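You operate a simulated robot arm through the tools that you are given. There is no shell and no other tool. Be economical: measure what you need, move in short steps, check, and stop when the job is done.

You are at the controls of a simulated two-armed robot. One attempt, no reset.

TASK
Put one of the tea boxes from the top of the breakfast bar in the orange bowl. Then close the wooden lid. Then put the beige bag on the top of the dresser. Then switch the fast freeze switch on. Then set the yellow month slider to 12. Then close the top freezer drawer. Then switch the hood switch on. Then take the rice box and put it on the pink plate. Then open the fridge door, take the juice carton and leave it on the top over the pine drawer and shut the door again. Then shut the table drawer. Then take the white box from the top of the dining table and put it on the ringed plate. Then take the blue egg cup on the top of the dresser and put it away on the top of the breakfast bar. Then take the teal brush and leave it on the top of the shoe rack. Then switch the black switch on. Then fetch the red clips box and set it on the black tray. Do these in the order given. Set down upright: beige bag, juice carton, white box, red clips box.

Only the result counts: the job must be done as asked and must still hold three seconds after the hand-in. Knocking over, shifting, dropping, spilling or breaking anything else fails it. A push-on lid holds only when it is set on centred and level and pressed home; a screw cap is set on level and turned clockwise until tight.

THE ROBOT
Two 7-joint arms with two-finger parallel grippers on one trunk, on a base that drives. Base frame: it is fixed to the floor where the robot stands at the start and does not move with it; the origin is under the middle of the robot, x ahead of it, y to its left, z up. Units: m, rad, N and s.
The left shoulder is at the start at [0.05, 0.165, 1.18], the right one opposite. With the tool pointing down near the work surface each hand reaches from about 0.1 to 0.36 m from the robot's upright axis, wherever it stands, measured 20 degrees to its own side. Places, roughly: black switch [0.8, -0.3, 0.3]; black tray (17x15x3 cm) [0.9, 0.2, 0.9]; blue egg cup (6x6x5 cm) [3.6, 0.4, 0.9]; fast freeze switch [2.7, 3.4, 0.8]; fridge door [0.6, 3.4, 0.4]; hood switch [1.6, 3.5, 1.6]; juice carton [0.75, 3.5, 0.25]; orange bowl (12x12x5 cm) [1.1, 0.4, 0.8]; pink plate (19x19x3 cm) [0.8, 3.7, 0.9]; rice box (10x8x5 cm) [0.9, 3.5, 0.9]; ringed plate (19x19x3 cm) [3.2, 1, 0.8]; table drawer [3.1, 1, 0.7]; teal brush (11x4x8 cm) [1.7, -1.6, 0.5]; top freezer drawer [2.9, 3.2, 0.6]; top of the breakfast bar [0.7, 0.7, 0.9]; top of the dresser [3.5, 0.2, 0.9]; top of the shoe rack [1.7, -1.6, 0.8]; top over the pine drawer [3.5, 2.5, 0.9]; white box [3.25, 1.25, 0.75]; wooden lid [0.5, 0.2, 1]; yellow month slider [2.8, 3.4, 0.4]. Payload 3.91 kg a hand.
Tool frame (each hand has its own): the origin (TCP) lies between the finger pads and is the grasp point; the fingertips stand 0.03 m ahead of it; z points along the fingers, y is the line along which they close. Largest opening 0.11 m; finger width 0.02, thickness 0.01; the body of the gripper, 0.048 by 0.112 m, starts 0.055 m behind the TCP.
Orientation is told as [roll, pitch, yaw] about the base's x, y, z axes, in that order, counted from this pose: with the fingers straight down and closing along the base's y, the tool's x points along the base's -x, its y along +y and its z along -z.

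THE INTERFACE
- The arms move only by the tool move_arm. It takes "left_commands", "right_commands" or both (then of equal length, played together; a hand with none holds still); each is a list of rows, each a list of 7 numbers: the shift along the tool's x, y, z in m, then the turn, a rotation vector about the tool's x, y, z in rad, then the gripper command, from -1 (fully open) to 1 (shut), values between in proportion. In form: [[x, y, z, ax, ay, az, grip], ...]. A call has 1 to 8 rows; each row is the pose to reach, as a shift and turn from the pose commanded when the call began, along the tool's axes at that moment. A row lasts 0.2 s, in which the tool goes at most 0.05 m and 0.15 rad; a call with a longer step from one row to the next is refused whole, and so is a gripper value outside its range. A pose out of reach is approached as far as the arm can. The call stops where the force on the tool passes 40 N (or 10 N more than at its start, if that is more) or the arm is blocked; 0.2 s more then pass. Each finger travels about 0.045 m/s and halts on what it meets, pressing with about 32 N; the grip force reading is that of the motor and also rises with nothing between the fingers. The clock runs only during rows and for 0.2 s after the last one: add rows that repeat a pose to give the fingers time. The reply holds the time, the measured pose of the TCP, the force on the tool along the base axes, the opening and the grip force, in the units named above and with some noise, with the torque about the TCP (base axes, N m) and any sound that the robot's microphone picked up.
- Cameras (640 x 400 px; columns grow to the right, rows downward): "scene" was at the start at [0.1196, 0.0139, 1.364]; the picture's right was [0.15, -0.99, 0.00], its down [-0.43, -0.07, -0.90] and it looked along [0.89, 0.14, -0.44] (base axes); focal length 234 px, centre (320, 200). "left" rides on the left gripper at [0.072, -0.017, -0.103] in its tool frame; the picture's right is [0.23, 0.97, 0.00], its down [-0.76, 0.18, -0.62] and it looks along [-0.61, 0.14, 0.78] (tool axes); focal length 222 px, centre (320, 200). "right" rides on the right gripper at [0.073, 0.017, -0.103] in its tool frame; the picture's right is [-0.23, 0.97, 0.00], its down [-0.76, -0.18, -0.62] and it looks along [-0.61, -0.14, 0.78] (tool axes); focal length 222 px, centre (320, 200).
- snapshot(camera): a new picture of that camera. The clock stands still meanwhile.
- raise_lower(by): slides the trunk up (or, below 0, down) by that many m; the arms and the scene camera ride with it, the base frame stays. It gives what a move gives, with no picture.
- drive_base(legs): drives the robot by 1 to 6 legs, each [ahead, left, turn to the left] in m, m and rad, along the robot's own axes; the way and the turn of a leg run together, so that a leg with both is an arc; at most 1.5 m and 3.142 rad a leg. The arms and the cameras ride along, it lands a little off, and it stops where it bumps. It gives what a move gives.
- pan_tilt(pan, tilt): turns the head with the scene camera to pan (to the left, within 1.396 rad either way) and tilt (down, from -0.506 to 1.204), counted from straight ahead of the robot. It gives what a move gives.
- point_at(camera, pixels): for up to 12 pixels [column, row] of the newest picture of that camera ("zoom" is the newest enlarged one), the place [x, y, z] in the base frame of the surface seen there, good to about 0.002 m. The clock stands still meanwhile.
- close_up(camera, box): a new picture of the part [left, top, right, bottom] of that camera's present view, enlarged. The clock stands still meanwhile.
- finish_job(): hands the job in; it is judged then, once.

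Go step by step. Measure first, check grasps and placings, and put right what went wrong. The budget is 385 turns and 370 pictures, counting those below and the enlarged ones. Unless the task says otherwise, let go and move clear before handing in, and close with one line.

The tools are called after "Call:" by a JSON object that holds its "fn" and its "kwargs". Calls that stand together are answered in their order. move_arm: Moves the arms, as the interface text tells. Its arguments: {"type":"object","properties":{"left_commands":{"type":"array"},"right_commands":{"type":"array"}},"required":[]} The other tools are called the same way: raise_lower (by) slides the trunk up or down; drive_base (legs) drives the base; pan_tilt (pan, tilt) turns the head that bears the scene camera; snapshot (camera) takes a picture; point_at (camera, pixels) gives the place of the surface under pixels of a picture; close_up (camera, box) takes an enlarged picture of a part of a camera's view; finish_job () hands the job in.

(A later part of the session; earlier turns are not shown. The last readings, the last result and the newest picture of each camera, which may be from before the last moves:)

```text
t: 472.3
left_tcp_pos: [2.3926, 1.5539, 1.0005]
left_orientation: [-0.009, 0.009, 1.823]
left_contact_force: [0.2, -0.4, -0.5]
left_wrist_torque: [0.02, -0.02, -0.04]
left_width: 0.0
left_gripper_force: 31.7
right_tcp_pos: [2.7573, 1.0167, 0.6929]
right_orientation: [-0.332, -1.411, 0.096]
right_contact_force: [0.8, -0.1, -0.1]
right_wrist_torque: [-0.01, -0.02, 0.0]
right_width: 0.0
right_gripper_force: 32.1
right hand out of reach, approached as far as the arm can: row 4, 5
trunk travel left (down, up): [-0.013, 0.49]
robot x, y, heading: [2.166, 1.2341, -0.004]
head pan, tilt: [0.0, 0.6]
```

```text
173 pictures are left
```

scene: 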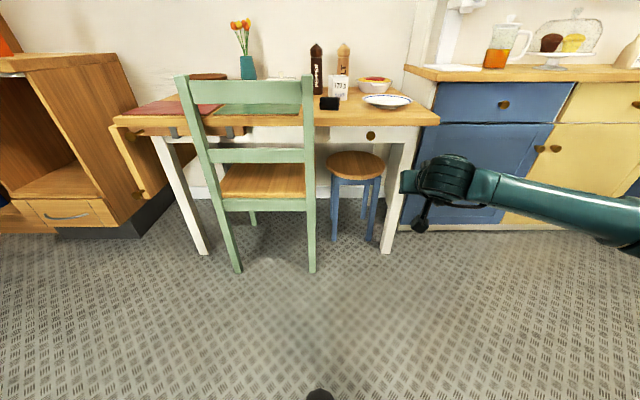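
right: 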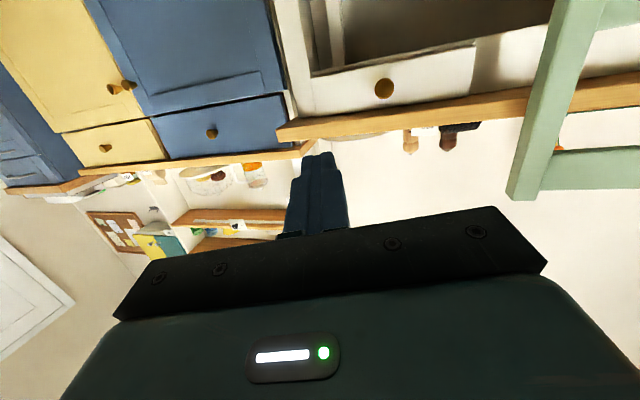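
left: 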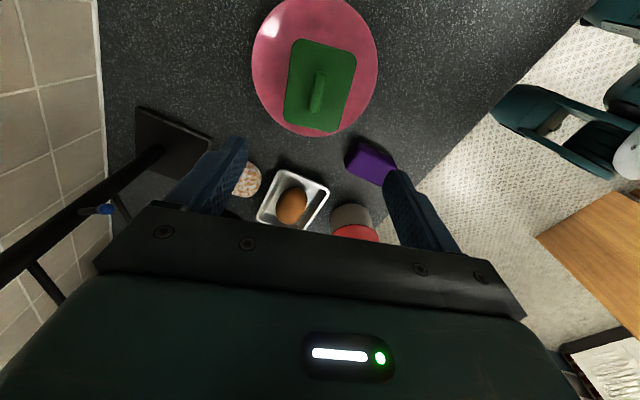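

Call:
{"fn": "move_arm", "kwargs": {"right_commands": [[0.013, 0, 0, 0, 0, 0, 1], [0.026, 0, 0, 0, 0, 0, 1]]}}

Call:
{"fn": "drive_base", "kwargs": {"legs": [[0.3, -0.025, 0]]}}

Call:
{"fn": "snapshot", "kwargs": {"camera": "right"}}

```text
t: 472.9
left_tcp_pos: [2.392, 1.5535, 1.0018]
left_orientation: [-0.009, 0.009, 1.823]
left_contact_force: [0.3, 0.1, 0.1]
left_wrist_torque: [-0.01, -0.04, -0.02]
left_width: 0.0002
left_gripper_force: 32.1
right_tcp_pos: [2.753, 1.0326, 0.6755]
right_orientation: [-0.333, -1.413, 0.099]
right_contact_force: [0.4, -0.3, 0.0]
right_wrist_torque: [-0.01, -0.02, 0.01]
right_width: 0.0
right_gripper_force: 32.2
right hand out of reach, approached as far as the arm can: row 1, 2
trunk travel left (down, up): [-0.013, 0.49]
robot x, y, heading: [2.1676, 1.233, -0.005]
head pan, tilt: [0.0, 0.6]
```

```text
t: 475.0
left_tcp_pos: [2.6894, 1.526, 1.0019]
left_orientation: [-0.008, 0.008, 1.824]
left_contact_force: [0.3, -1.3, 0.1]
left_wrist_torque: [-0.01, -0.01, -0.01]
left_width: 0.0
left_gripper_force: 31.3
right_tcp_pos: [3.0507, 1.0037, 0.6764]
right_orientation: [-0.334, -1.412, 0.101]
right_contact_force: [0.8, 0.7, -0.1]
right_wrist_torque: [-0.01, 0.03, -0.02]
right_width: 0.0
right_gripper_force: 31.8
trunk travel left (down, up): [-0.013, 0.49]
robot x, y, heading: [2.4624, 1.2034, -0.011]
head pan, tilt: [0.0, 0.6]
```

```text
172 pictures are left
```

right: 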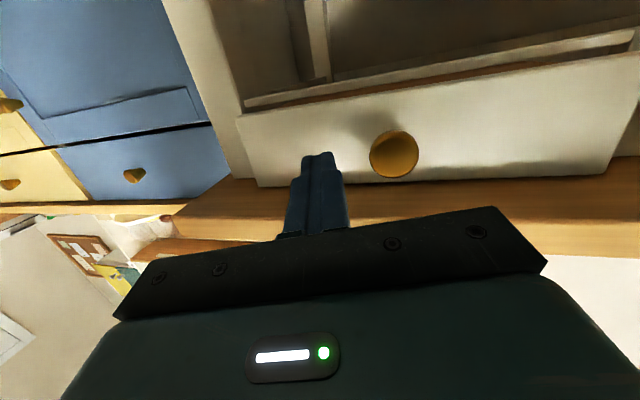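

Call:
{"fn": "raise_lower", "kwargs": {"by": -0.012}}

Call:
{"fn": "drive_base", "kwargs": {"legs": [[0.045, 0, 0]]}}

Call:
{"fn": "move_arm", "kwargs": {"right_commands": [[-0.0016, 0.0023, 0.0096, 0, 0, 0, 1], [-0.0032, 0.0045, 0.0192, 0, 0, 0, 1], [-0.0047, 0.0068, 0.0288, 0, 0, 0, 1], [-0.0063, 0.009, 0.0384, 0, 0, 0, 1], [-0.0079, 0.0113, 0.048, 0, 0, 0, 1], [-0.0095, 0.0136, 0.0576, 0, 0, 0, 1]]}}

Call:
{"fn": "snapshot", "kwargs": {"camera": "right"}}

```text
t: 475.6
left_tcp_pos: [2.691, 1.5256, 0.9883]
left_orientation: [-0.009, 0.012, 1.825]
left_contact_force: [-0.3, -1.0, -0.2]
left_wrist_torque: [0.0, 0.01, 0.02]
left_width: 0.0001
left_gripper_force: 32.3
right_tcp_pos: [3.0502, 1.0036, 0.6635]
right_orientation: [-0.336, -1.415, 0.102]
right_contact_force: [-0.1, 0.3, -0.2]
right_wrist_torque: [0.02, -0.01, -0.02]
right_width: 0.0
right_gripper_force: 31.9
trunk travel left (down, up): [-0.001, 0.502]
robot x, y, heading: [2.4657, 1.2059, -0.012]
head pan, tilt: [0.0, 0.6]
```

```text
t: 476.5
left_tcp_pos: [2.7354, 1.5253, 0.9892]
left_orientation: [-0.009, 0.011, 1.822]
left_contact_force: [0.2, 0.7, -0.3]
left_wrist_torque: [0.06, -0.01, -0.02]
left_width: 0.0
left_gripper_force: 32.1
right_tcp_pos: [3.0954, 1.0021, 0.6635]
right_orientation: [-0.336, -1.414, 0.101]
right_contact_force: [-0.5, -0.4, 0.3]
right_wrist_torque: [0.01, -0.01, 0.01]
right_width: 0.0
right_gripper_force: 32.0
trunk travel left (down, up): [-0.001, 0.502]
robot x, y, heading: [2.503, 1.2064, -0.008]
head pan, tilt: [0.0, 0.6]
```

```text
t: 477.5
left_tcp_pos: [2.7335, 1.5256, 0.9894]
left_orientation: [-0.012, 0.01, 1.819]
left_contact_force: [-0.7, -0.1, -0.3]
left_wrist_torque: [-0.03, 0.03, 0.0]
left_width: 0.0001
left_gripper_force: 31.8
right_tcp_pos: [3.1284, 1.0036, 0.6639]
right_orientation: [-0.326, -1.412, 0.091]
right_contact_force: [-19.3, -0.3, 7.5]
right_wrist_torque: [0.01, -0.31, 0.02]
right_width: 0.0004
right_gripper_force: 32.4
trunk travel left (down, up): [-0.001, 0.502]
robot x, y, heading: [2.5098, 1.2078, -0.009]
head pan, tilt: [0.0, 0.6]
stopped in row 5 (right hand): the force on the tool passed its limit (the readings are from after the stop); the commanded pose is now the measured one
```

```text
171 pictures are left
```

right: 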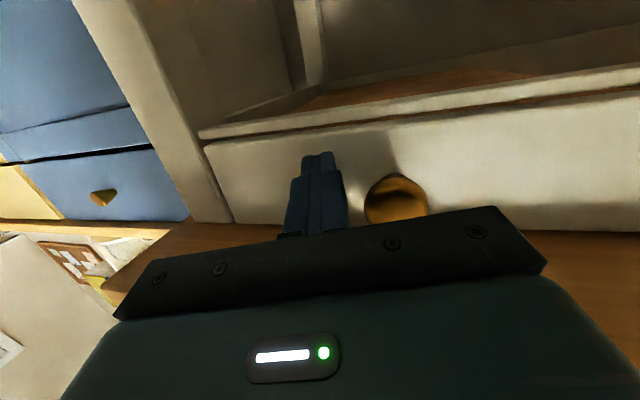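

Call:
{"fn": "point_at", "kwargs": {"camera": "right", "pixels": [[250, 170], [500, 150], [170, 90], [190, 150], [600, 170], [450, 200], [260, 130], [240, 120]]}}

```text
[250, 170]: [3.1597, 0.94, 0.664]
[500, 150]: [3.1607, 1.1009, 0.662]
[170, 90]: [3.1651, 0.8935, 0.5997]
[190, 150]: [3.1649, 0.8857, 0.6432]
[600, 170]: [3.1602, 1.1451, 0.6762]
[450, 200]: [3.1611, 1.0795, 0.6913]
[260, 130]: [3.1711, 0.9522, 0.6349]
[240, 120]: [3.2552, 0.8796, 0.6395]
```

Drawer front is now at x=3.160, essentially flush (legs 3.165). Push once more to be sure.

Call:
{"fn": "move_arm", "kwargs": {"right_commands": [[-0.0016, 0.0023, 0.0096, 0, 0, 0, 1], [-0.0032, 0.0045, 0.0192, 0, 0, 0, 1], [-0.0047, 0.0068, 0.0288, 0, 0, 0, 1]]}}

Call:
{"fn": "point_at", "kwargs": {"camera": "right", "pixels": [[250, 170], [500, 150]]}}

Call:
{"fn": "drive_base", "kwargs": {"legs": [[-0.4, 0, 0]]}}

Call:
{"fn": "raise_lower", "kwargs": {"by": 0.4}}

Call:
{"fn": "snapshot", "kwargs": {"camera": "scene"}}

```text
t: 477.8
left_tcp_pos: [2.7331, 1.5252, 0.9892]
left_orientation: [-0.013, 0.011, 1.821]
left_contact_force: [-0.3, 0.5, -0.1]
left_wrist_torque: [-0.04, 0.0, 0.05]
left_width: 0.0
left_gripper_force: 31.8
right_tcp_pos: [3.1283, 1.0033, 0.6641]
right_orientation: [-0.324, -1.412, 0.087]
right_contact_force: [-20.4, -0.7, 9.1]
right_wrist_torque: [0.02, -0.35, 0.03]
right_width: 0.0
right_gripper_force: 31.7
trunk travel left (down, up): [-0.001, 0.502]
robot x, y, heading: [2.5064, 1.2031, -0.009]
head pan, tilt: [0.0, 0.6]
stopped in row 1 (right hand): the force on the tool passed its limit (the readings are from after the stop); the commanded pose is now the measured one
```

```text
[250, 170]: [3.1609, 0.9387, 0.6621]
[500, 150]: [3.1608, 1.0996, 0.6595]
```

```text
t: 480.3
left_tcp_pos: [2.3364, 1.5292, 0.9881]
left_orientation: [-0.009, 0.011, 1.822]
left_contact_force: [-0.6, 0.4, -0.5]
left_wrist_torque: [-0.01, -0.02, -0.02]
left_width: 0.0001
left_gripper_force: 32.5
right_tcp_pos: [2.7319, 1.0072, 0.6609]
right_orientation: [-0.323, -1.406, 0.086]
right_contact_force: [0.1, 0.1, 1.4]
right_wrist_torque: [-0.02, 0.03, -0.03]
right_width: 0.0
right_gripper_force: 31.6
trunk travel left (down, up): [-0.001, 0.502]
robot x, y, heading: [2.1067, 1.2098, -0.013]
head pan, tilt: [0.0, 0.6]
```

```text
t: 484.1
left_tcp_pos: [2.3358, 1.5292, 1.3884]
left_orientation: [-0.009, 0.009, 1.82]
left_contact_force: [0.2, -0.4, 0.1]
left_wrist_torque: [0.03, 0.02, -0.01]
left_width: 0.0001
left_gripper_force: 32.4
right_tcp_pos: [2.7312, 1.0073, 1.0623]
right_orientation: [-0.324, -1.407, 0.088]
right_contact_force: [-0.3, -0.3, -0.6]
right_wrist_torque: [0.0, 0.0, -0.02]
right_width: 0.0001
right_gripper_force: 31.3
trunk travel left (down, up): [-0.401, 0.102]
robot x, y, heading: [2.105, 1.2126, -0.01]
head pan, tilt: [0.0, 0.6]
```

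```text
170 pictures are left
```

scene: 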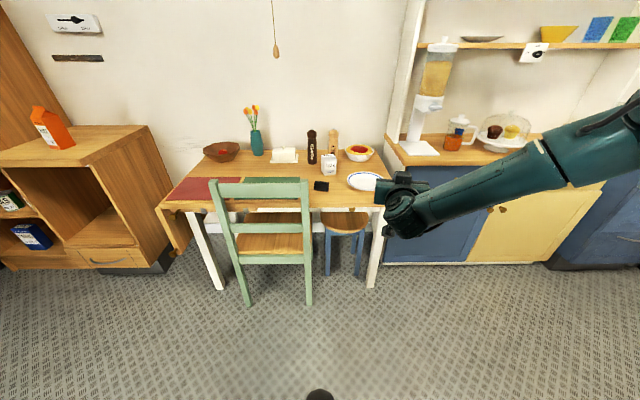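

Drawer shut. Now the white box on the dining table; zoom in.

Call:
{"fn": "close_up", "kwargs": {"camera": "scene", "box": [180, 125, 400, 225]}}

Call:
{"fn": "point_at", "kwargs": {"camera": "zoom", "pixels": [[435, 110], [410, 180], [300, 80], [435, 140], [530, 165], [380, 75], [520, 80], [440, 85], [230, 165], [535, 180]]}}

```text
2.91 times, centred on (290, 175) of scene
```

zoom: 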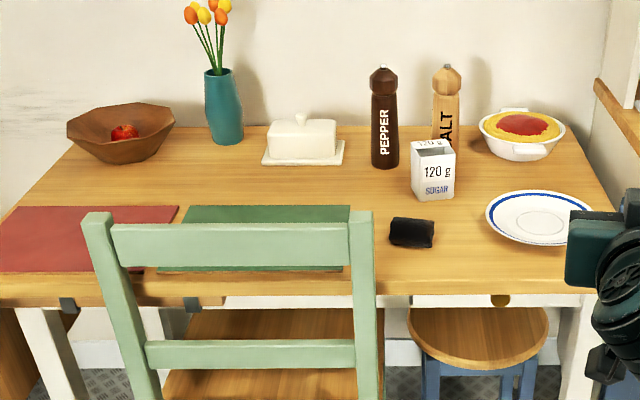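

```text
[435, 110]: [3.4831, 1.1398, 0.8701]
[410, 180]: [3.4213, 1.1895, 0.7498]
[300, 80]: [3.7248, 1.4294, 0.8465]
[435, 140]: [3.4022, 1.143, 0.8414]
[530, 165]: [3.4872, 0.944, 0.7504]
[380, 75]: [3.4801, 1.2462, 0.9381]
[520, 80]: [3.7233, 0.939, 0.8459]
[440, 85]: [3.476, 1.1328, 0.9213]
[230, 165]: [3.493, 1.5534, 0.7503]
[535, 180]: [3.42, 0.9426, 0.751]
```

The white box is the SUGAR box at about (3.4,1.14); the ringed plate is beside it. First bring the right hand back/down-pointing and turn the left hand to yaw 0.

Call:
{"fn": "move_arm", "kwargs": {"right_commands": [[0, 0, -0.03, 0, 0.15, 0, 1], [0, 0, -0.07, 0, 0.3, 0, 1], [0, 0, -0.11, 0, 0.45, 0, 1], [-0.02, 0, -0.15, 0, 0.6, 0, 1], [-0.04, 0, -0.19, 0, 0.75, 0, 1], [-0.06, 0, -0.22, 0, 0.9, 0, 1], [-0.08, 0, -0.25, 0, 1.05, 0, 1], [-0.1, 0, -0.28, 0, 1.2, 0, 1]], "left_commands": [[0, 0, 0, 0, 0, 0.15, 0], [0, 0, 0, 0, 0, 0.3, 0], [0, 0, 0, 0, 0, 0.45, 0], [0, 0, 0, 0, 0, 0.6, 0], [0, 0, 0, 0, 0, 0.75, 0], [0, 0, 0, 0, 0, 0.9, 0], [0, 0, 0, 0, 0, 1.05, 0], [0, 0, 0, 0, 0, 1.2, 0]]}}

Call:
{"fn": "move_arm", "kwargs": {"left_commands": [[0, 0, 0, 0, 0, 0.15, 0], [0, 0, 0, 0, 0, 0.3, 0], [0, 0, 0, 0, 0, 0.45, 0], [0, 0, 0, 0, 0, 0.6, 0], [0, 0, 0, 0, 0, 0.63, 0]]}}

Call:
{"fn": "move_arm", "kwargs": {"left_commands": [[-0.03, 0, 0.02, 0, -0.1, 0, 0], [-0.06, 0, 0.04, 0, -0.2, 0, 0], [-0.09, 0, 0.06, 0, -0.3, 0, 0], [-0.12, 0, 0.08, 0, -0.4, 0, 0], [-0.15, 0, 0.1, 0, -0.5, 0, 0], [-0.18, 0, 0.12, 0, -0.6, 0, 0]]}}

```text
t: 485.9
left_tcp_pos: [2.3372, 1.5292, 1.3888]
left_orientation: [-0.011, -0.006, 0.619]
left_contact_force: [-0.1, 0.1, -1.0]
left_wrist_torque: [0.03, 0.02, 0.02]
left_width: 0.055
left_gripper_force: 0.2
right_tcp_pos: [2.4801, 1.0738, 1.205]
right_orientation: [-0.054, -0.212, -0.22]
right_contact_force: [-0.4, 0.2, -0.4]
right_wrist_torque: [0.02, -0.03, 0.01]
right_width: 0.0
right_gripper_force: 32.1
trunk travel left (down, up): [-0.401, 0.102]
robot x, y, heading: [2.1092, 1.2097, -0.008]
head pan, tilt: [0.0, 0.6]
```

```text
t: 487.1
left_tcp_pos: [2.3374, 1.5289, 1.3889]
left_orientation: [-0.008, -0.012, -0.012]
left_contact_force: [0.7, 0.2, 0.2]
left_wrist_torque: [0.02, 0.0, 0.01]
left_width: 0.0553
left_gripper_force: 0.1
right_tcp_pos: [2.4805, 1.0759, 1.2052]
right_orientation: [-0.052, -0.215, -0.22]
right_contact_force: [-1.5, 0.1, -0.2]
right_wrist_torque: [-0.02, 0.02, -0.03]
right_width: 0.0
right_gripper_force: 31.4
trunk travel left (down, up): [-0.401, 0.102]
robot x, y, heading: [2.1058, 1.2095, -0.014]
head pan, tilt: [0.0, 0.6]
```

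```text
t: 488.5
left_tcp_pos: [2.5198, 1.5276, 1.2704]
left_orientation: [-0.009, -0.614, -0.003]
left_contact_force: [-0.1, 0.5, -0.3]
left_wrist_torque: [0.01, 0.01, 0.02]
left_width: 0.0548
left_gripper_force: 0.1
right_tcp_pos: [2.4803, 1.0754, 1.2056]
right_orientation: [-0.054, -0.215, -0.221]
right_contact_force: [-0.4, -0.2, 0.0]
right_wrist_torque: [0.0, -0.03, -0.01]
right_width: 0.0
right_gripper_force: 31.6
trunk travel left (down, up): [-0.401, 0.102]
robot x, y, heading: [2.1095, 1.2078, -0.009]
head pan, tilt: [0.0, 0.6]
```

Drive closer: right 0.22, ahead 0.5.

Call:
{"fn": "drive_base", "kwargs": {"legs": [[0, -0.25, 0.009], [0.55, 0, 0]]}}

Call:
{"fn": "snapshot", "kwargs": {"camera": "scene"}}

Call:
{"fn": "close_up", "kwargs": {"camera": "scene", "box": [220, 130, 460, 270]}}

```text
t: 493.1
left_tcp_pos: [3.0634, 1.2805, 1.2713]
left_orientation: [-0.008, -0.611, 0.005]
left_contact_force: [0.7, -0.4, 0.3]
left_wrist_torque: [0.02, 0.01, -0.06]
left_width: 0.0552
left_gripper_force: 0.1
right_tcp_pos: [3.0278, 0.8274, 1.2045]
right_orientation: [-0.054, -0.217, -0.213]
right_contact_force: [-0.3, -0.2, -0.6]
right_wrist_torque: [-0.02, 0.0, 0.02]
right_width: 0.0002
right_gripper_force: 32.2
trunk travel left (down, up): [-0.401, 0.102]
robot x, y, heading: [2.6512, 0.9574, -0.002]
head pan, tilt: [0.0, 0.6]
```

```text
168 pictures are left
```

scene: 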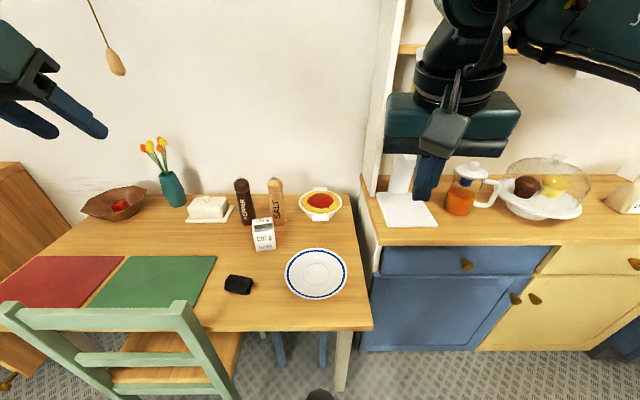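

```text
2.67 times, centred on (340, 200) of scene
```

zoom: 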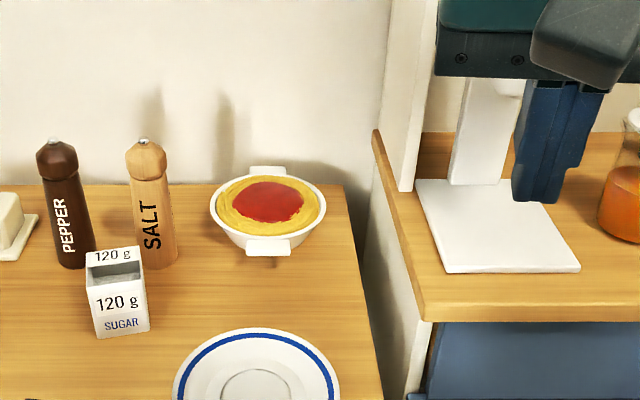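

Call:
{"fn": "point_at", "kwargs": {"camera": "zoom", "pixels": [[88, 290], [147, 285], [97, 335], [148, 328], [90, 255], [142, 248], [115, 275], [120, 310], [257, 395], [176, 390], [338, 385], [255, 330]]}}

Call:
{"fn": "point_at", "kwargs": {"camera": "scene", "pixels": [[316, 272], [286, 272], [347, 272], [316, 250], [316, 299], [238, 284], [185, 310], [276, 215], [243, 215], [320, 205]]}}

```text
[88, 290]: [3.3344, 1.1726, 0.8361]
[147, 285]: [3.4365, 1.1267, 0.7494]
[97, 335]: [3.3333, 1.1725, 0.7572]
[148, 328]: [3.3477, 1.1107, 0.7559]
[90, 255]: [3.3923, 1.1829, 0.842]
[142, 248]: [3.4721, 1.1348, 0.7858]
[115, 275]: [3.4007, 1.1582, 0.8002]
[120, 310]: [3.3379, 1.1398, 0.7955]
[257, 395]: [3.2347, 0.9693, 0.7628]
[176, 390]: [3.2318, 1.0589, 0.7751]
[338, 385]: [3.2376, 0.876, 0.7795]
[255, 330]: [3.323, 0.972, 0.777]
```

```text
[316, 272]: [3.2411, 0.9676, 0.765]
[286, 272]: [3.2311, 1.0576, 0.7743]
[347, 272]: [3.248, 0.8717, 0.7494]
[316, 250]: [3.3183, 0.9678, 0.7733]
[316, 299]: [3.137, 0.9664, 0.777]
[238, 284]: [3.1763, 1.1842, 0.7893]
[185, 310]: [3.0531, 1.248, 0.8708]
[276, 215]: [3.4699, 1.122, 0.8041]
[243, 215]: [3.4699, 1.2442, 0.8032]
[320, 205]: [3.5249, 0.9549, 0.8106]
```

Sugar box: centre ≈(3.370,1.148), 6.3×5.9×9 cm, yaw ≈0.22, top z 0.842. Plate centre (3.235,0.967). Move in.

Call:
{"fn": "drive_base", "kwargs": {"legs": [[0, -0.055, 0], [0.15, 0, 0]]}}

Call:
{"fn": "raise_lower", "kwargs": {"by": -0.2}}

Call:
{"fn": "move_arm", "kwargs": {"left_commands": [[-0.007, -0.013, 0.03, -0.025, 0, -0.036, -0.5], [-0.014, -0.026, 0.06, -0.05, 0, -0.07, -1], [-0.021, -0.039, 0.09, -0.075, 0, -0.107, -1], [-0.028, -0.052, 0.12, -0.1, 0, -0.142, -1], [-0.035, -0.065, 0.148, -0.125, 0, -0.178, -1], [-0.042, -0.077, 0.176, -0.125, 0, -0.178, -1]]}}

Call:
{"fn": "snapshot", "kwargs": {"camera": "left"}}

Call:
{"fn": "snapshot", "kwargs": {"camera": "scene"}}

```text
t: 495.0
left_tcp_pos: [3.2149, 1.224, 1.2714]
left_orientation: [-0.009, -0.61, 0.001]
left_contact_force: [0.6, -1.5, -0.2]
left_wrist_torque: [0.0, 0.06, -0.03]
left_width: 0.0552
left_gripper_force: 0.1
right_tcp_pos: [3.1798, 0.7707, 1.2051]
right_orientation: [-0.053, -0.215, -0.211]
right_contact_force: [0.3, 0.2, -0.4]
right_wrist_torque: [0.01, 0.05, 0.01]
right_width: 0.0
right_gripper_force: 32.1
trunk travel left (down, up): [-0.401, 0.102]
robot x, y, heading: [2.804, 0.9056, -0.003]
head pan, tilt: [0.0, 0.6]
```

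```text
t: 497.2
left_tcp_pos: [3.213, 1.2232, 1.0709]
left_orientation: [-0.009, -0.612, 0.002]
left_contact_force: [0.0, 0.3, -0.2]
left_wrist_torque: [0.02, -0.01, 0.02]
left_width: 0.0552
left_gripper_force: 0.1
right_tcp_pos: [3.1774, 0.7704, 1.0055]
right_orientation: [-0.052, -0.215, -0.212]
right_contact_force: [0.1, -0.6, -0.2]
right_wrist_torque: [0.03, 0.04, 0.02]
right_width: 0.0001
right_gripper_force: 32.0
trunk travel left (down, up): [-0.201, 0.302]
robot x, y, heading: [2.8033, 0.9053, -0.001]
head pan, tilt: [0.0, 0.6]
```

```text
t: 498.6
left_tcp_pos: [3.351, 1.1442, 0.9513]
left_orientation: [-0.007, -0.612, 0.22]
left_contact_force: [0.5, -0.8, 0.3]
left_wrist_torque: [-0.01, 0.02, 0.03]
left_width: 0.1102
left_gripper_force: 0.0
right_tcp_pos: [3.179, 0.7716, 1.0047]
right_orientation: [-0.052, -0.214, -0.214]
right_contact_force: [0.1, -1.0, 0.1]
right_wrist_torque: [0.0, 0.02, 0.01]
right_width: 0.0
right_gripper_force: 31.8
trunk travel left (down, up): [-0.201, 0.302]
robot x, y, heading: [2.8051, 0.9026, -0.004]
head pan, tilt: [0.0, 0.6]
```

```text
166 pictures are left
```

left: 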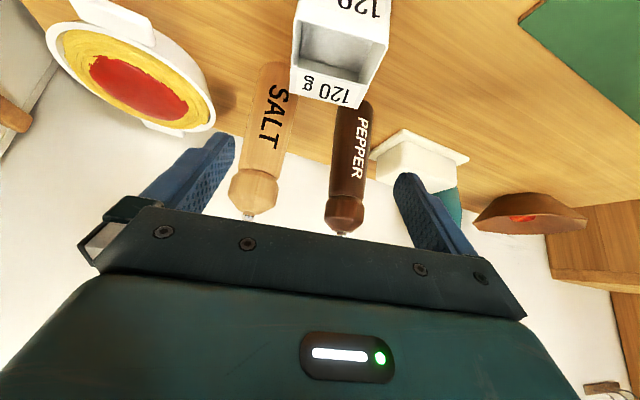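

```text
165 pictures are left
```

scene: 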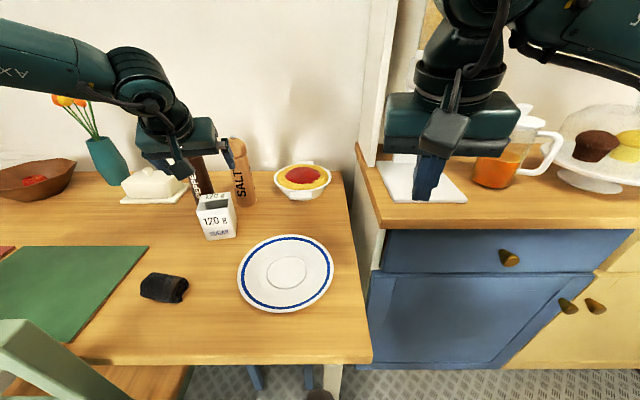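

Clear. Descend around the box to TCP z≈0.812.

Call:
{"fn": "move_arm", "kwargs": {"left_commands": [[0.0164, 0, 0.031, 0, 0, 0, -1], [0.0328, 0, 0.062, 0, 0, 0, -1], [0.0492, 0, 0.093, 0, 0, 0, -1], [0.0656, 0, 0.1237, 0, 0, 0, -1]]}}

Call:
{"fn": "snapshot", "kwargs": {"camera": "left"}}

```text
t: 499.6
left_tcp_pos: [3.3656, 1.1468, 0.8116]
left_orientation: [-0.007, -0.61, 0.222]
left_contact_force: [-0.6, 0.7, -0.5]
left_wrist_torque: [0.0, 0.01, -0.02]
left_width: 0.1098
left_gripper_force: 0.1
right_tcp_pos: [3.1797, 0.7715, 1.006]
right_orientation: [-0.054, -0.214, -0.213]
right_contact_force: [-0.3, 0.4, -0.6]
right_wrist_torque: [0.01, 0.01, -0.01]
right_width: 0.0
right_gripper_force: 32.5
trunk travel left (down, up): [-0.201, 0.302]
robot x, y, heading: [2.8027, 0.9084, -0.002]
head pan, tilt: [0.0, 0.6]
```

```text
164 pictures are left
```

left: 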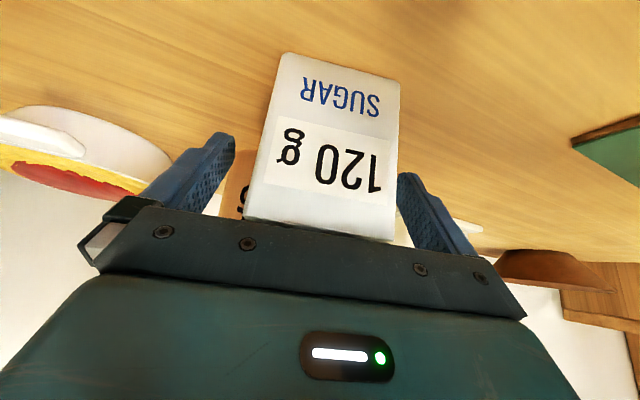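

Straddled. Close and lift gently.

Call:
{"fn": "move_arm", "kwargs": {"left_commands": [[0, 0, 0, 0, 0, 0, -0.4], [0, 0, 0, 0, 0, 0, 0.2], [0, 0, 0, 0, 0, 0, 1], [0, 0, 0, 0, 0, 0, 1], [0, 0, 0, 0, 0, 0, 1], [0, 0, 0, 0, 0, 0, 1]]}}

Call:
{"fn": "move_arm", "kwargs": {"left_commands": [[-0.006, 0, -0.008, 0, 0, 0, 1], [-0.017, 0, -0.025, 0, 0, 0, 1], [-0.034, 0, -0.049, 0, 0, 0, 1], [-0.046, 0, -0.0655, 0, 0, 0, 1]]}}

Call:
{"fn": "snapshot", "kwargs": {"camera": "scene"}}

```text
t: 501.0
left_tcp_pos: [3.3676, 1.1477, 0.8134]
left_orientation: [-0.008, -0.61, 0.22]
left_contact_force: [-0.5, 0.3, 0.3]
left_wrist_torque: [0.1, -0.02, 0.04]
left_width: 0.0676
left_gripper_force: 31.7
right_tcp_pos: [3.1783, 0.7712, 1.0056]
right_orientation: [-0.051, -0.214, -0.215]
right_contact_force: [-0.4, 0.5, -0.1]
right_wrist_torque: [0.01, -0.01, -0.04]
right_width: 0.0001
right_gripper_force: 31.6
trunk travel left (down, up): [-0.201, 0.302]
robot x, y, heading: [2.8047, 0.9047, -0.001]
head pan, tilt: [0.0, 0.6]
```

```text
t: 502.0
left_tcp_pos: [3.3666, 1.1474, 0.8925]
left_orientation: [-0.01, -0.61, 0.22]
left_contact_force: [-0.5, 0.0, -1.1]
left_wrist_torque: [0.0, 0.01, -0.01]
left_width: 0.0675
left_gripper_force: 31.9
right_tcp_pos: [3.1784, 0.7708, 1.0047]
right_orientation: [-0.052, -0.215, -0.215]
right_contact_force: [-0.2, 0.9, 1.1]
right_wrist_torque: [0.04, 0.02, 0.01]
right_width: 0.0
right_gripper_force: 32.1
trunk travel left (down, up): [-0.201, 0.302]
robot x, y, heading: [2.8071, 0.9029, -0.003]
head pan, tilt: [0.0, 0.6]
```

```text
163 pictures are left
```

scene: 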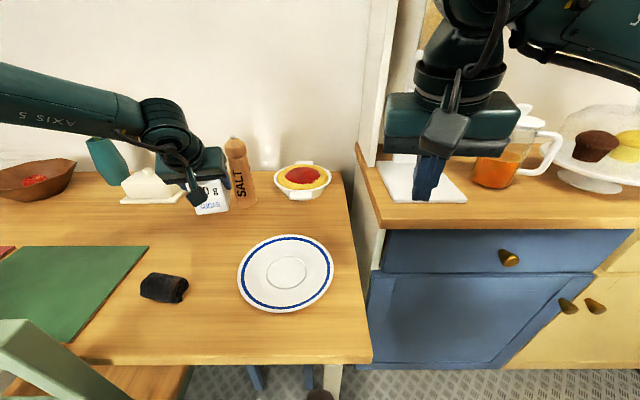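

Lifted. Drive back 0.131 and right 0.18 to bring it over the plate.

Call:
{"fn": "drive_base", "kwargs": {"legs": [[-0.131, -0.18, 0]]}}

Call:
{"fn": "snapshot", "kwargs": {"camera": "scene"}}

Call:
{"fn": "snapshot", "kwargs": {"camera": "left"}}

```text
t: 503.7
left_tcp_pos: [3.2354, 0.9686, 0.8926]
left_orientation: [-0.008, -0.61, 0.219]
left_contact_force: [0.4, -0.1, -2.2]
left_wrist_torque: [0.0, 0.0, -0.01]
left_width: 0.0677
left_gripper_force: 31.3
right_tcp_pos: [3.0467, 0.591, 1.0045]
right_orientation: [-0.051, -0.215, -0.215]
right_contact_force: [-0.4, 0.3, -0.6]
right_wrist_torque: [0.0, -0.01, 0.0]
right_width: 0.0001
right_gripper_force: 32.5
trunk travel left (down, up): [-0.201, 0.302]
robot x, y, heading: [2.6749, 0.7245, -0.005]
head pan, tilt: [0.0, 0.6]
```

```text
162 pictures are left
```

scene: 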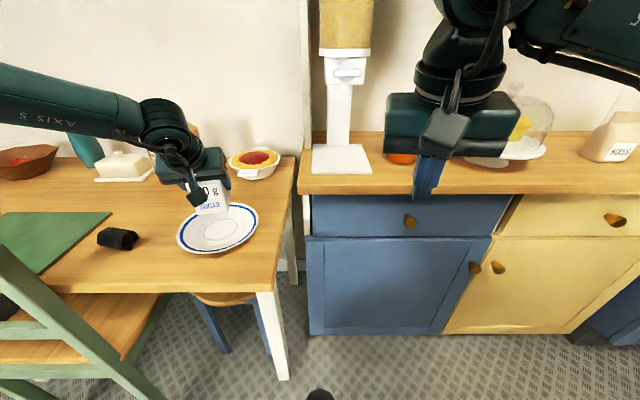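

```text
161 pictures are left
```

left: 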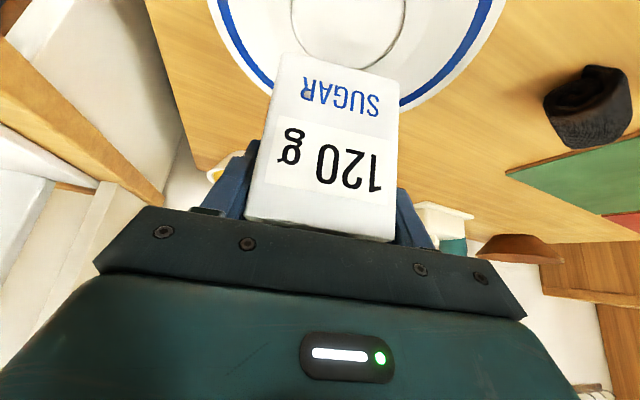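

Lower 5.8 cm with the trunk, then feel for contact.

Call:
{"fn": "raise_lower", "kwargs": {"by": -0.06}}

Call:
{"fn": "move_arm", "kwargs": {"left_commands": [[0.0017, 0, 0.0025, 0, 0, 0, 1], [0.0034, 0, 0.0049, 0, 0, 0, 1]]}}

Call:
{"fn": "close_up", "kwargs": {"camera": "scene", "box": [140, 130, 300, 270]}}

```text
t: 504.7
left_tcp_pos: [3.2352, 0.9687, 0.8322]
left_orientation: [-0.01, -0.611, 0.219]
left_contact_force: [-0.3, 0.2, -0.8]
left_wrist_torque: [0.0, -0.02, -0.01]
left_width: 0.0676
left_gripper_force: 31.8
right_tcp_pos: [3.047, 0.5911, 0.945]
right_orientation: [-0.051, -0.215, -0.215]
right_contact_force: [0.1, 0.2, 0.1]
right_wrist_torque: [0.01, 0.0, 0.02]
right_width: 0.0001
right_gripper_force: 32.5
trunk travel left (down, up): [-0.141, 0.362]
robot x, y, heading: [2.6756, 0.7238, -0.005]
head pan, tilt: [0.0, 0.6]
```

```text
t: 505.3
left_tcp_pos: [3.234, 0.9701, 0.8278]
left_orientation: [-0.01, -0.611, 0.218]
left_contact_force: [-0.8, 0.5, 0.4]
left_wrist_torque: [0.09, 0.11, 0.0]
left_width: 0.0678
left_gripper_force: 31.6
right_tcp_pos: [3.0479, 0.5921, 0.9444]
right_orientation: [-0.053, -0.214, -0.214]
right_contact_force: [-0.1, 0.2, -1.0]
right_wrist_torque: [-0.02, -0.01, 0.01]
right_width: 0.0001
right_gripper_force: 32.0
trunk travel left (down, up): [-0.141, 0.362]
robot x, y, heading: [2.6773, 0.7233, -0.005]
head pan, tilt: [0.0, 0.6]
```

```text
2.86 times, centred on (220, 200) of scene
```

zoom: 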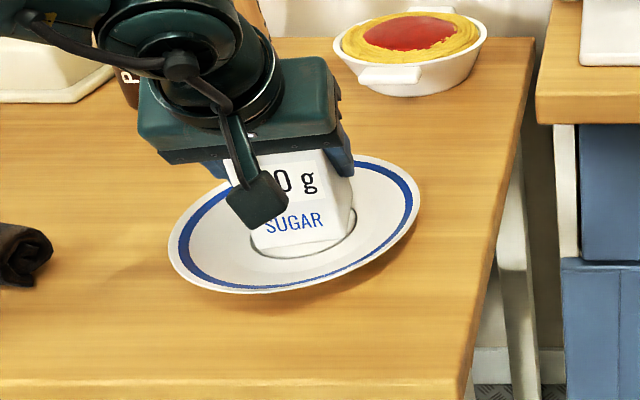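

In contact and centred on the plate. Open and withdraw along the tool axis.

Call:
{"fn": "move_arm", "kwargs": {"left_commands": [[0, 0, 0, 0, 0, 0, 0], [0, 0, 0, 0, 0, 0, -1], [0, 0, 0, 0, 0, 0, -1], [0, 0, 0, 0, 0, 0, -1], [-0.01, 0, -0.03, 0, 0, 0, -1], [-0.02, 0, -0.07, 0, 0, 0, -1], [-0.03, 0, -0.11, 0, 0, 0, -1], [-0.04, 0, -0.155, 0, 0, 0, -1]]}}

Call:
{"fn": "snapshot", "kwargs": {"camera": "left"}}

Call:
{"fn": "close_up", "kwargs": {"camera": "scene", "box": [140, 130, 300, 270]}}

```text
t: 507.1
left_tcp_pos: [3.1807, 0.9591, 0.9757]
left_orientation: [-0.008, -0.609, 0.216]
left_contact_force: [0.1, 0.5, 0.8]
left_wrist_torque: [0.0, -0.01, 0.0]
left_width: 0.1101
left_gripper_force: 0.0
right_tcp_pos: [3.0475, 0.5922, 0.9451]
right_orientation: [-0.051, -0.217, -0.215]
right_contact_force: [0.1, 0.2, 0.2]
right_wrist_torque: [-0.02, 0.0, 0.01]
right_width: 0.0
right_gripper_force: 31.5
trunk travel left (down, up): [-0.141, 0.362]
robot x, y, heading: [2.6763, 0.7249, -0.004]
head pan, tilt: [0.0, 0.6]
```

```text
159 pictures are left
```

left: 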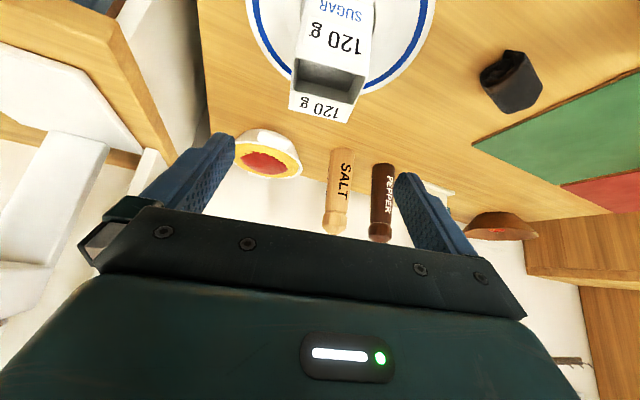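

```text
2.86 times, centred on (220, 200) of scene
```

zoom: 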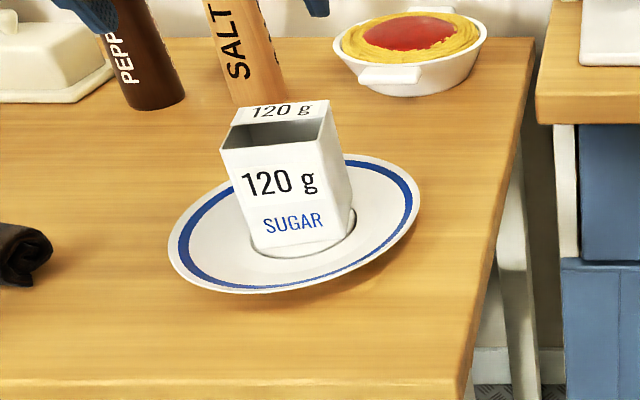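

White box stands on the ringed plate. Next the blue egg cup on the dresser: raise up and shift right to look.

Call:
{"fn": "drive_base", "kwargs": {"legs": [[-0.25, 0, 0], [0, -0.35, 0]]}}

Call:
{"fn": "raise_lower", "kwargs": {"by": 0.36}}

Call:
{"fn": "snapshot", "kwargs": {"camera": "scene"}}

```text
t: 510.8
left_tcp_pos: [2.9283, 0.6065, 0.9762]
left_orientation: [-0.007, -0.611, 0.215]
left_contact_force: [-0.4, 0.1, 0.2]
left_wrist_torque: [-0.02, 0.01, -0.02]
left_width: 0.1099
left_gripper_force: 0.1
right_tcp_pos: [2.7918, 0.2404, 0.9447]
right_orientation: [-0.053, -0.214, -0.216]
right_contact_force: [-0.5, 0.3, -0.3]
right_wrist_torque: [0.0, -0.01, -0.02]
right_width: 0.0002
right_gripper_force: 31.7
trunk travel left (down, up): [-0.141, 0.362]
robot x, y, heading: [2.4193, 0.3727, -0.008]
head pan, tilt: [0.0, 0.6]
```

```text
t: 514.3
left_tcp_pos: [2.9271, 0.6065, 1.3368]
left_orientation: [-0.009, -0.608, 0.216]
left_contact_force: [-0.1, 1.0, -0.1]
left_wrist_torque: [-0.01, 0.02, 0.02]
left_width: 0.11
left_gripper_force: 0.2
right_tcp_pos: [2.7923, 0.2408, 1.3038]
right_orientation: [-0.054, -0.216, -0.22]
right_contact_force: [0.2, 0.2, -0.7]
right_wrist_torque: [0.0, 0.02, 0.02]
right_width: 0.0002
right_gripper_force: 31.8
trunk travel left (down, up): [-0.501, 0.002]
robot x, y, heading: [2.4194, 0.3781, -0.004]
head pan, tilt: [0.0, 0.6]
```

```text
157 pictures are left
```

scene: 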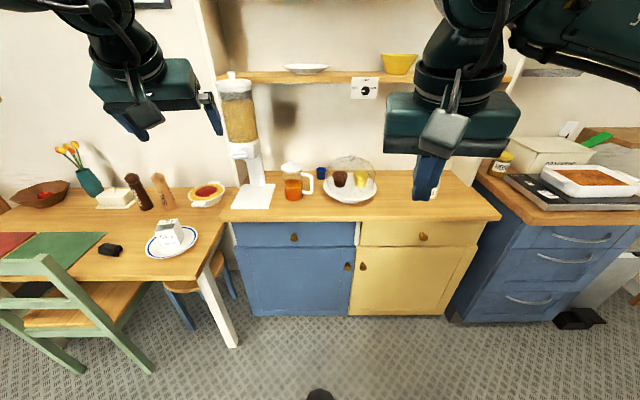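

Call:
{"fn": "close_up", "kwargs": {"camera": "scene", "box": [225, 70, 425, 220]}}

Call:
{"fn": "point_at", "kwargs": {"camera": "zoom", "pixels": [[305, 310], [295, 335], [320, 310], [285, 345], [215, 330], [285, 350], [400, 320], [330, 330], [225, 290], [400, 260], [440, 40], [60, 380]]}}

```text
2.67 times, centred on (325, 145) of scene
```

zoom: 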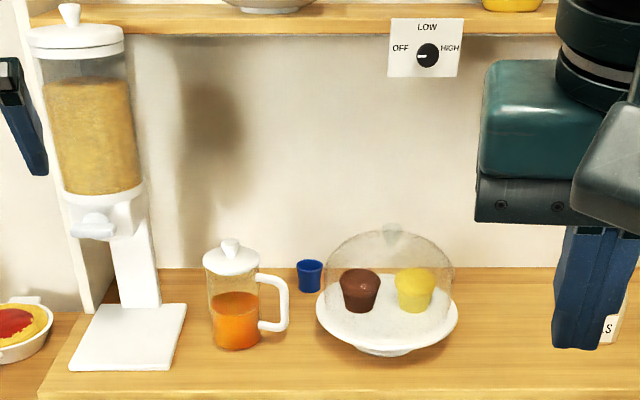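

```text
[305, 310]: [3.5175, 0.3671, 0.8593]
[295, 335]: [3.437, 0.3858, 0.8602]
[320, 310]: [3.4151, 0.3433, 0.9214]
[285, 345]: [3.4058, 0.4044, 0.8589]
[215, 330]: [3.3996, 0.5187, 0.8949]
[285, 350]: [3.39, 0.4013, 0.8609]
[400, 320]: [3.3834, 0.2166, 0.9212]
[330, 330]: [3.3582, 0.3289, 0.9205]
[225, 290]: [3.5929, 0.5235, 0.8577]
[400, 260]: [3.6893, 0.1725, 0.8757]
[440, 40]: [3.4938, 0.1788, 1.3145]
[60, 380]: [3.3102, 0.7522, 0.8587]
```

Call:
{"fn": "point_at", "kwargs": {"camera": "zoom", "pixels": [[310, 280], [299, 265], [322, 265], [310, 292], [310, 263], [310, 268], [287, 300], [285, 275], [322, 295], [390, 228], [232, 242], [135, 320]]}}

```text
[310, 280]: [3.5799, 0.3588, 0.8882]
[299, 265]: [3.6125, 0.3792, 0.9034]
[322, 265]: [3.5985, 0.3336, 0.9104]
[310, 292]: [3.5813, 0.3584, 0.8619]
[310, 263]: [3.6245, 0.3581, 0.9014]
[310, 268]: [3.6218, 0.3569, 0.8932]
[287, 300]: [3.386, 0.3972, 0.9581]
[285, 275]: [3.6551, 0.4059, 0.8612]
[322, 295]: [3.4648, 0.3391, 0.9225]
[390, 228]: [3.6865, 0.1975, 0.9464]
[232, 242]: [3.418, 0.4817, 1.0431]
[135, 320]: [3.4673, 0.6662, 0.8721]
```

The egg cup is at ≈(3.604,0.357), rim z 0.91, behind the gap between jug and dome. I'll use the left hand pitched −0.6 over the gap. Align yaw and pull the right hand back.

Call:
{"fn": "move_arm", "kwargs": {"left_commands": [[0, 0, 0, 0.04, 0, 0.06, -0.45], [0, 0, 0, 0.08, 0, 0.12, -0.45], [0, 0, 0, 0.123, 0, 0.177, -0.45], [0, 0, 0, 0.123, 0, 0.177, -0.45]], "right_commands": [[0.04, -0.02, 0, 0, 0, 0, 1], [0.08, -0.04, 0, 0, 0, 0, 1], [0.11, -0.06, 0, 0, 0, 0, 1], [0.13, -0.08, 0, 0, 0, 0, 1]]}}

Call:
{"fn": "drive_base", "kwargs": {"legs": [[0, -0.27, 0.005], [0.38, 0, 0]]}}

Call:
{"fn": "raise_lower", "kwargs": {"by": -0.15}}

Call:
{"fn": "snapshot", "kwargs": {"camera": "scene"}}

Call:
{"fn": "snapshot", "kwargs": {"camera": "left"}}

```text
t: 515.4
left_tcp_pos: [2.9282, 0.6072, 1.3368]
left_orientation: [-0.007, -0.611, -0.002]
left_contact_force: [0.3, 0.4, -0.4]
left_wrist_torque: [-0.05, -0.05, -0.01]
left_width: 0.0801
left_gripper_force: 0.0
right_tcp_pos: [2.6543, 0.1896, 1.2812]
right_orientation: [-0.051, -0.219, -0.237]
right_contact_force: [3.0, -4.4, 1.7]
right_wrist_torque: [0.53, 0.31, 0.41]
right_width: 0.0
right_gripper_force: 31.9
trunk travel left (down, up): [-0.501, 0.002]
robot x, y, heading: [2.4187, 0.378, -0.012]
head pan, tilt: [0.0, 0.6]
stopped in row 4 (right hand): the force on the tool passed its limit (the readings are from after the stop); the commanded pose is now the measured one
```

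```text
t: 519.3
left_tcp_pos: [3.3043, 0.338, 1.3366]
left_orientation: [-0.007, -0.611, 0.005]
left_contact_force: [-0.1, 0.1, 0.0]
left_wrist_torque: [0.0, 0.04, 0.01]
left_width: 0.0798
left_gripper_force: 0.1
right_tcp_pos: [3.0347, -0.0789, 1.2804]
right_orientation: [-0.051, -0.218, -0.23]
right_contact_force: [8.3, -3.9, 0.4]
right_wrist_torque: [0.39, 0.79, 0.06]
right_width: 0.0003
right_gripper_force: 31.7
trunk travel left (down, up): [-0.501, 0.002]
robot x, y, heading: [2.7989, 0.1054, 0.003]
head pan, tilt: [0.0, 0.6]
```

```text
t: 521.0
left_tcp_pos: [3.3056, 0.3404, 1.1875]
left_orientation: [-0.008, -0.613, 0.006]
left_contact_force: [-0.5, 0.1, 0.0]
left_wrist_torque: [-0.02, -0.03, -0.01]
left_width: 0.0797
left_gripper_force: 0.1
right_tcp_pos: [3.0337, -0.0793, 1.1321]
right_orientation: [-0.05, -0.219, -0.233]
right_contact_force: [6.5, -4.4, -0.2]
right_wrist_torque: [0.4, 0.51, 0.17]
right_width: 0.0
right_gripper_force: 32.0
trunk travel left (down, up): [-0.351, 0.152]
robot x, y, heading: [2.8003, 0.0996, -0.003]
head pan, tilt: [0.0, 0.6]
```

```text
155 pictures are left
```

scene: 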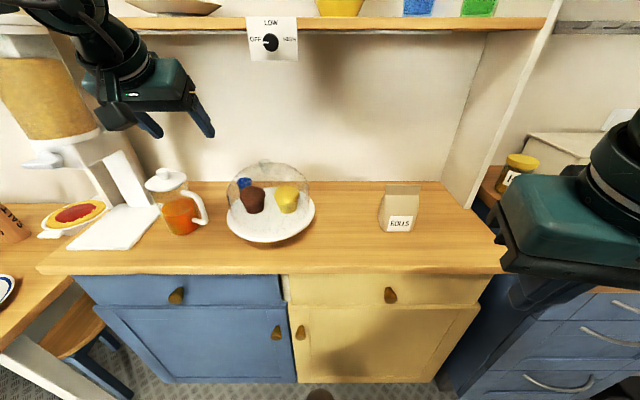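

```text
154 pictures are left
```

left: 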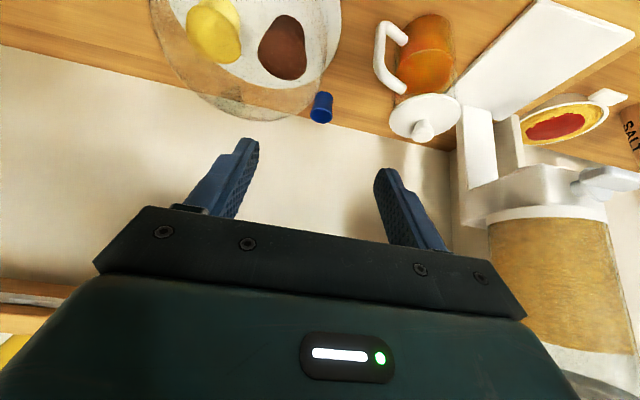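

Right hand is pressing on my own trunk; ease it forward. Measure the cup from the left camera and the left forearm vs dispenser.

Call:
{"fn": "move_arm", "kwargs": {"right_commands": [[-0.03, -0.01, 0, 0, 0, 0, 1], [-0.04, -0.02, 0, 0, 0, 0, 1]]}}

Call:
{"fn": "close_up", "kwargs": {"camera": "left", "box": [250, 60, 410, 160]}}

Call:
{"fn": "point_at", "kwargs": {"camera": "zoom", "pixels": [[285, 140], [260, 180], [330, 190], [285, 220], [290, 130], [275, 230], [310, 240], [295, 190]]}}

Call:
{"fn": "point_at", "kwargs": {"camera": "scene", "pixels": [[60, 20], [100, 60], [30, 10], [50, 90], [50, 60], [20, 60], [130, 120], [110, 30]]}}

```text
t: 521.6
left_tcp_pos: [3.3057, 0.339, 1.1877]
left_orientation: [-0.01, -0.612, 0.006]
left_contact_force: [0.2, 0.6, 0.2]
left_wrist_torque: [0.02, -0.01, 0.02]
left_width: 0.0799
left_gripper_force: 0.0
right_tcp_pos: [3.0694, -0.1064, 1.1411]
right_orientation: [-0.05, -0.218, -0.232]
right_contact_force: [-1.5, -0.4, -0.2]
right_wrist_torque: [0.04, -0.02, -0.01]
right_width: 0.0
right_gripper_force: 32.6
trunk travel left (down, up): [-0.351, 0.152]
robot x, y, heading: [2.7994, 0.1037, -0.007]
head pan, tilt: [0.0, 0.6]
```

```text
4.00 times, centred on (330, 110) of left
```

zoom: 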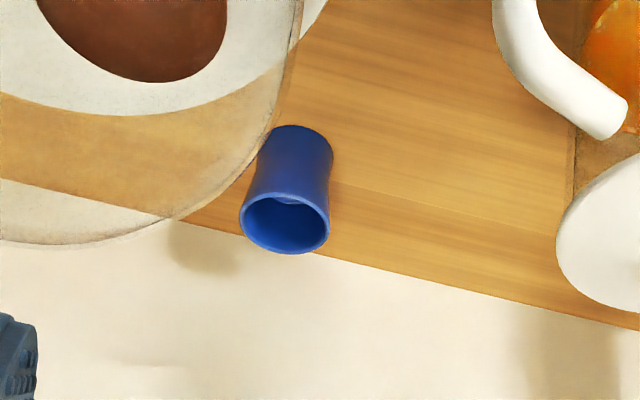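

```text
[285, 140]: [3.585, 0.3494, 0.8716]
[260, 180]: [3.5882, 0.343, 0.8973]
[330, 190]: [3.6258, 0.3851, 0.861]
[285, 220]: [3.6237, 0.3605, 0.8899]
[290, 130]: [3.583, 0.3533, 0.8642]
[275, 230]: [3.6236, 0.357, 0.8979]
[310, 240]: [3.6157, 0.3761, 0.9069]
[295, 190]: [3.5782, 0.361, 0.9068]
```

```text
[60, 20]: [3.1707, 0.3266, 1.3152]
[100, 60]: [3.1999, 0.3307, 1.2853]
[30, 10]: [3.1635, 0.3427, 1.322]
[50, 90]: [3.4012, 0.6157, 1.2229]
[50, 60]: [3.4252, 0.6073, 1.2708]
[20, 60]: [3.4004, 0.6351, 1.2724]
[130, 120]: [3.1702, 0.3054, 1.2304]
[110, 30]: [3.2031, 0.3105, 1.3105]
```

Cup centre (3.602,0.358). Approach along the tool axis so the hand stays above jug/dome and below the shelf. Drive 0.16 and go halfway.

Call:
{"fn": "drive_base", "kwargs": {"legs": [[0.16, 0, 0.005]]}}

Call:
{"fn": "move_arm", "kwargs": {"left_commands": [[0.028, 0.009, 0, 0, 0, 0, -0.45], [0.0568, 0.018, 0, 0, 0, 0, -0.45], [0.0568, 0.018, 0.045, 0, 0, 0, -0.45], [0.0568, 0.018, 0.09, 0, 0, 0, -0.45], [0.0568, 0.018, 0.135, 0, 0, 0, -0.45], [0.0568, 0.018, 0.17, 0, 0, 0, -0.45]]}}

Call:
{"fn": "snapshot", "kwargs": {"camera": "left"}}

Call:
{"fn": "snapshot", "kwargs": {"camera": "scene"}}

```text
t: 523.1
left_tcp_pos: [3.4648, 0.3413, 1.1866]
left_orientation: [-0.009, -0.612, 0.008]
left_contact_force: [0.3, -0.3, 0.3]
left_wrist_torque: [-0.03, -0.03, 0.02]
left_width: 0.0799
left_gripper_force: 0.1
right_tcp_pos: [3.229, -0.1057, 1.1406]
right_orientation: [-0.049, -0.218, -0.228]
right_contact_force: [0.3, 0.2, -0.3]
right_wrist_torque: [0.03, -0.01, -0.01]
right_width: 0.0
right_gripper_force: 31.9
trunk travel left (down, up): [-0.351, 0.152]
robot x, y, heading: [2.957, 0.1002, 0.003]
head pan, tilt: [0.0, 0.6]
```

```text
t: 524.5
left_tcp_pos: [3.5149, 0.3563, 1.0145]
left_orientation: [-0.01, -0.613, 0.008]
left_contact_force: [-0.3, 0.5, -0.4]
left_wrist_torque: [0.01, 0.02, 0.0]
left_width: 0.0799
left_gripper_force: 0.0
right_tcp_pos: [3.2287, -0.1073, 1.1408]
right_orientation: [-0.049, -0.218, -0.229]
right_contact_force: [0.2, 1.4, 0.5]
right_wrist_torque: [-0.01, -0.01, 0.03]
right_width: 0.0
right_gripper_force: 32.3
trunk travel left (down, up): [-0.351, 0.152]
robot x, y, heading: [2.9579, 0.106, 0.004]
head pan, tilt: [0.0, 0.6]
```

```text
152 pictures are left
```

left: 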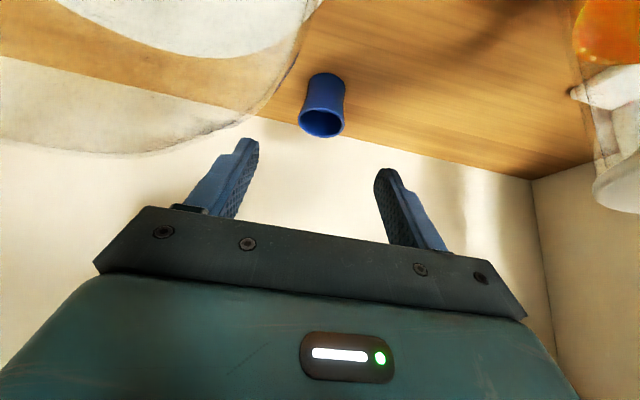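

```text
151 pictures are left
```

scene: 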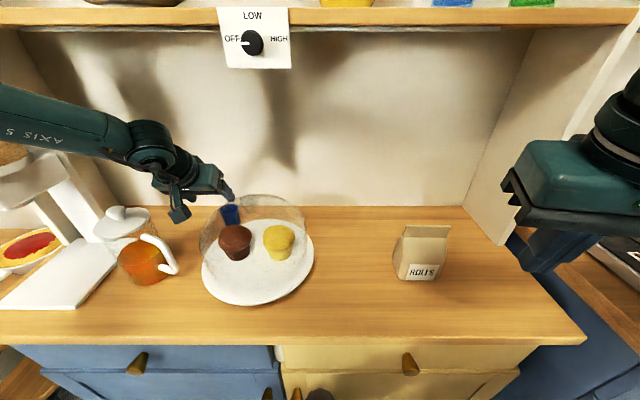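

Clear of the dome. Advance the remaining 0.147 along the tool axis.

Call:
{"fn": "move_arm", "kwargs": {"left_commands": [[0, 0.001, 0.04, 0, 0, 0, -0.45], [0, 0.001, 0.08, 0, 0, 0, -0.45], [0, 0.001, 0.115, 0, 0, 0, -0.45], [0, 0.001, 0.146, 0, 0, 0, -0.45]]}}

Call:
{"fn": "snapshot", "kwargs": {"camera": "left"}}

```text
t: 525.0
left_tcp_pos: [3.5537, 0.3568, 0.9825]
left_orientation: [-0.023, -0.641, 0.021]
left_contact_force: [-0.6, 1.3, 4.7]
left_wrist_torque: [-0.26, 0.18, -0.14]
left_width: 0.0799
left_gripper_force: 0.0
right_tcp_pos: [3.2304, -0.1052, 1.1409]
right_orientation: [-0.049, -0.215, -0.226]
right_contact_force: [0.8, 0.4, -0.7]
right_wrist_torque: [0.0, 0.03, 0.0]
right_width: 0.0001
right_gripper_force: 32.1
trunk travel left (down, up): [-0.351, 0.152]
robot x, y, heading: [2.9576, 0.1067, 0.003]
head pan, tilt: [0.0, 0.6]
stopped in row 2 (left hand): the force on the tool passed its limit (the readings are from after the stop); the commanded pose is now the measured one
```

```text
150 pictures are left
```

left: 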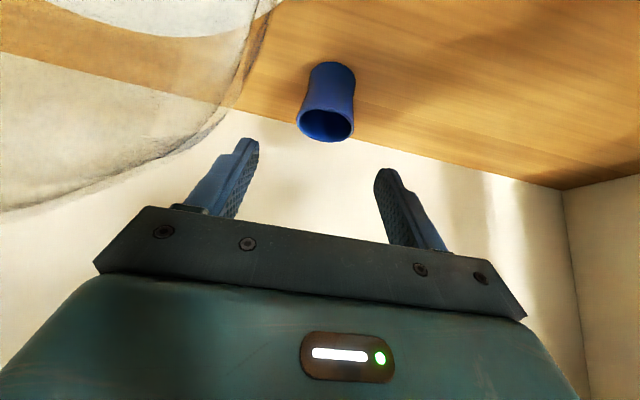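

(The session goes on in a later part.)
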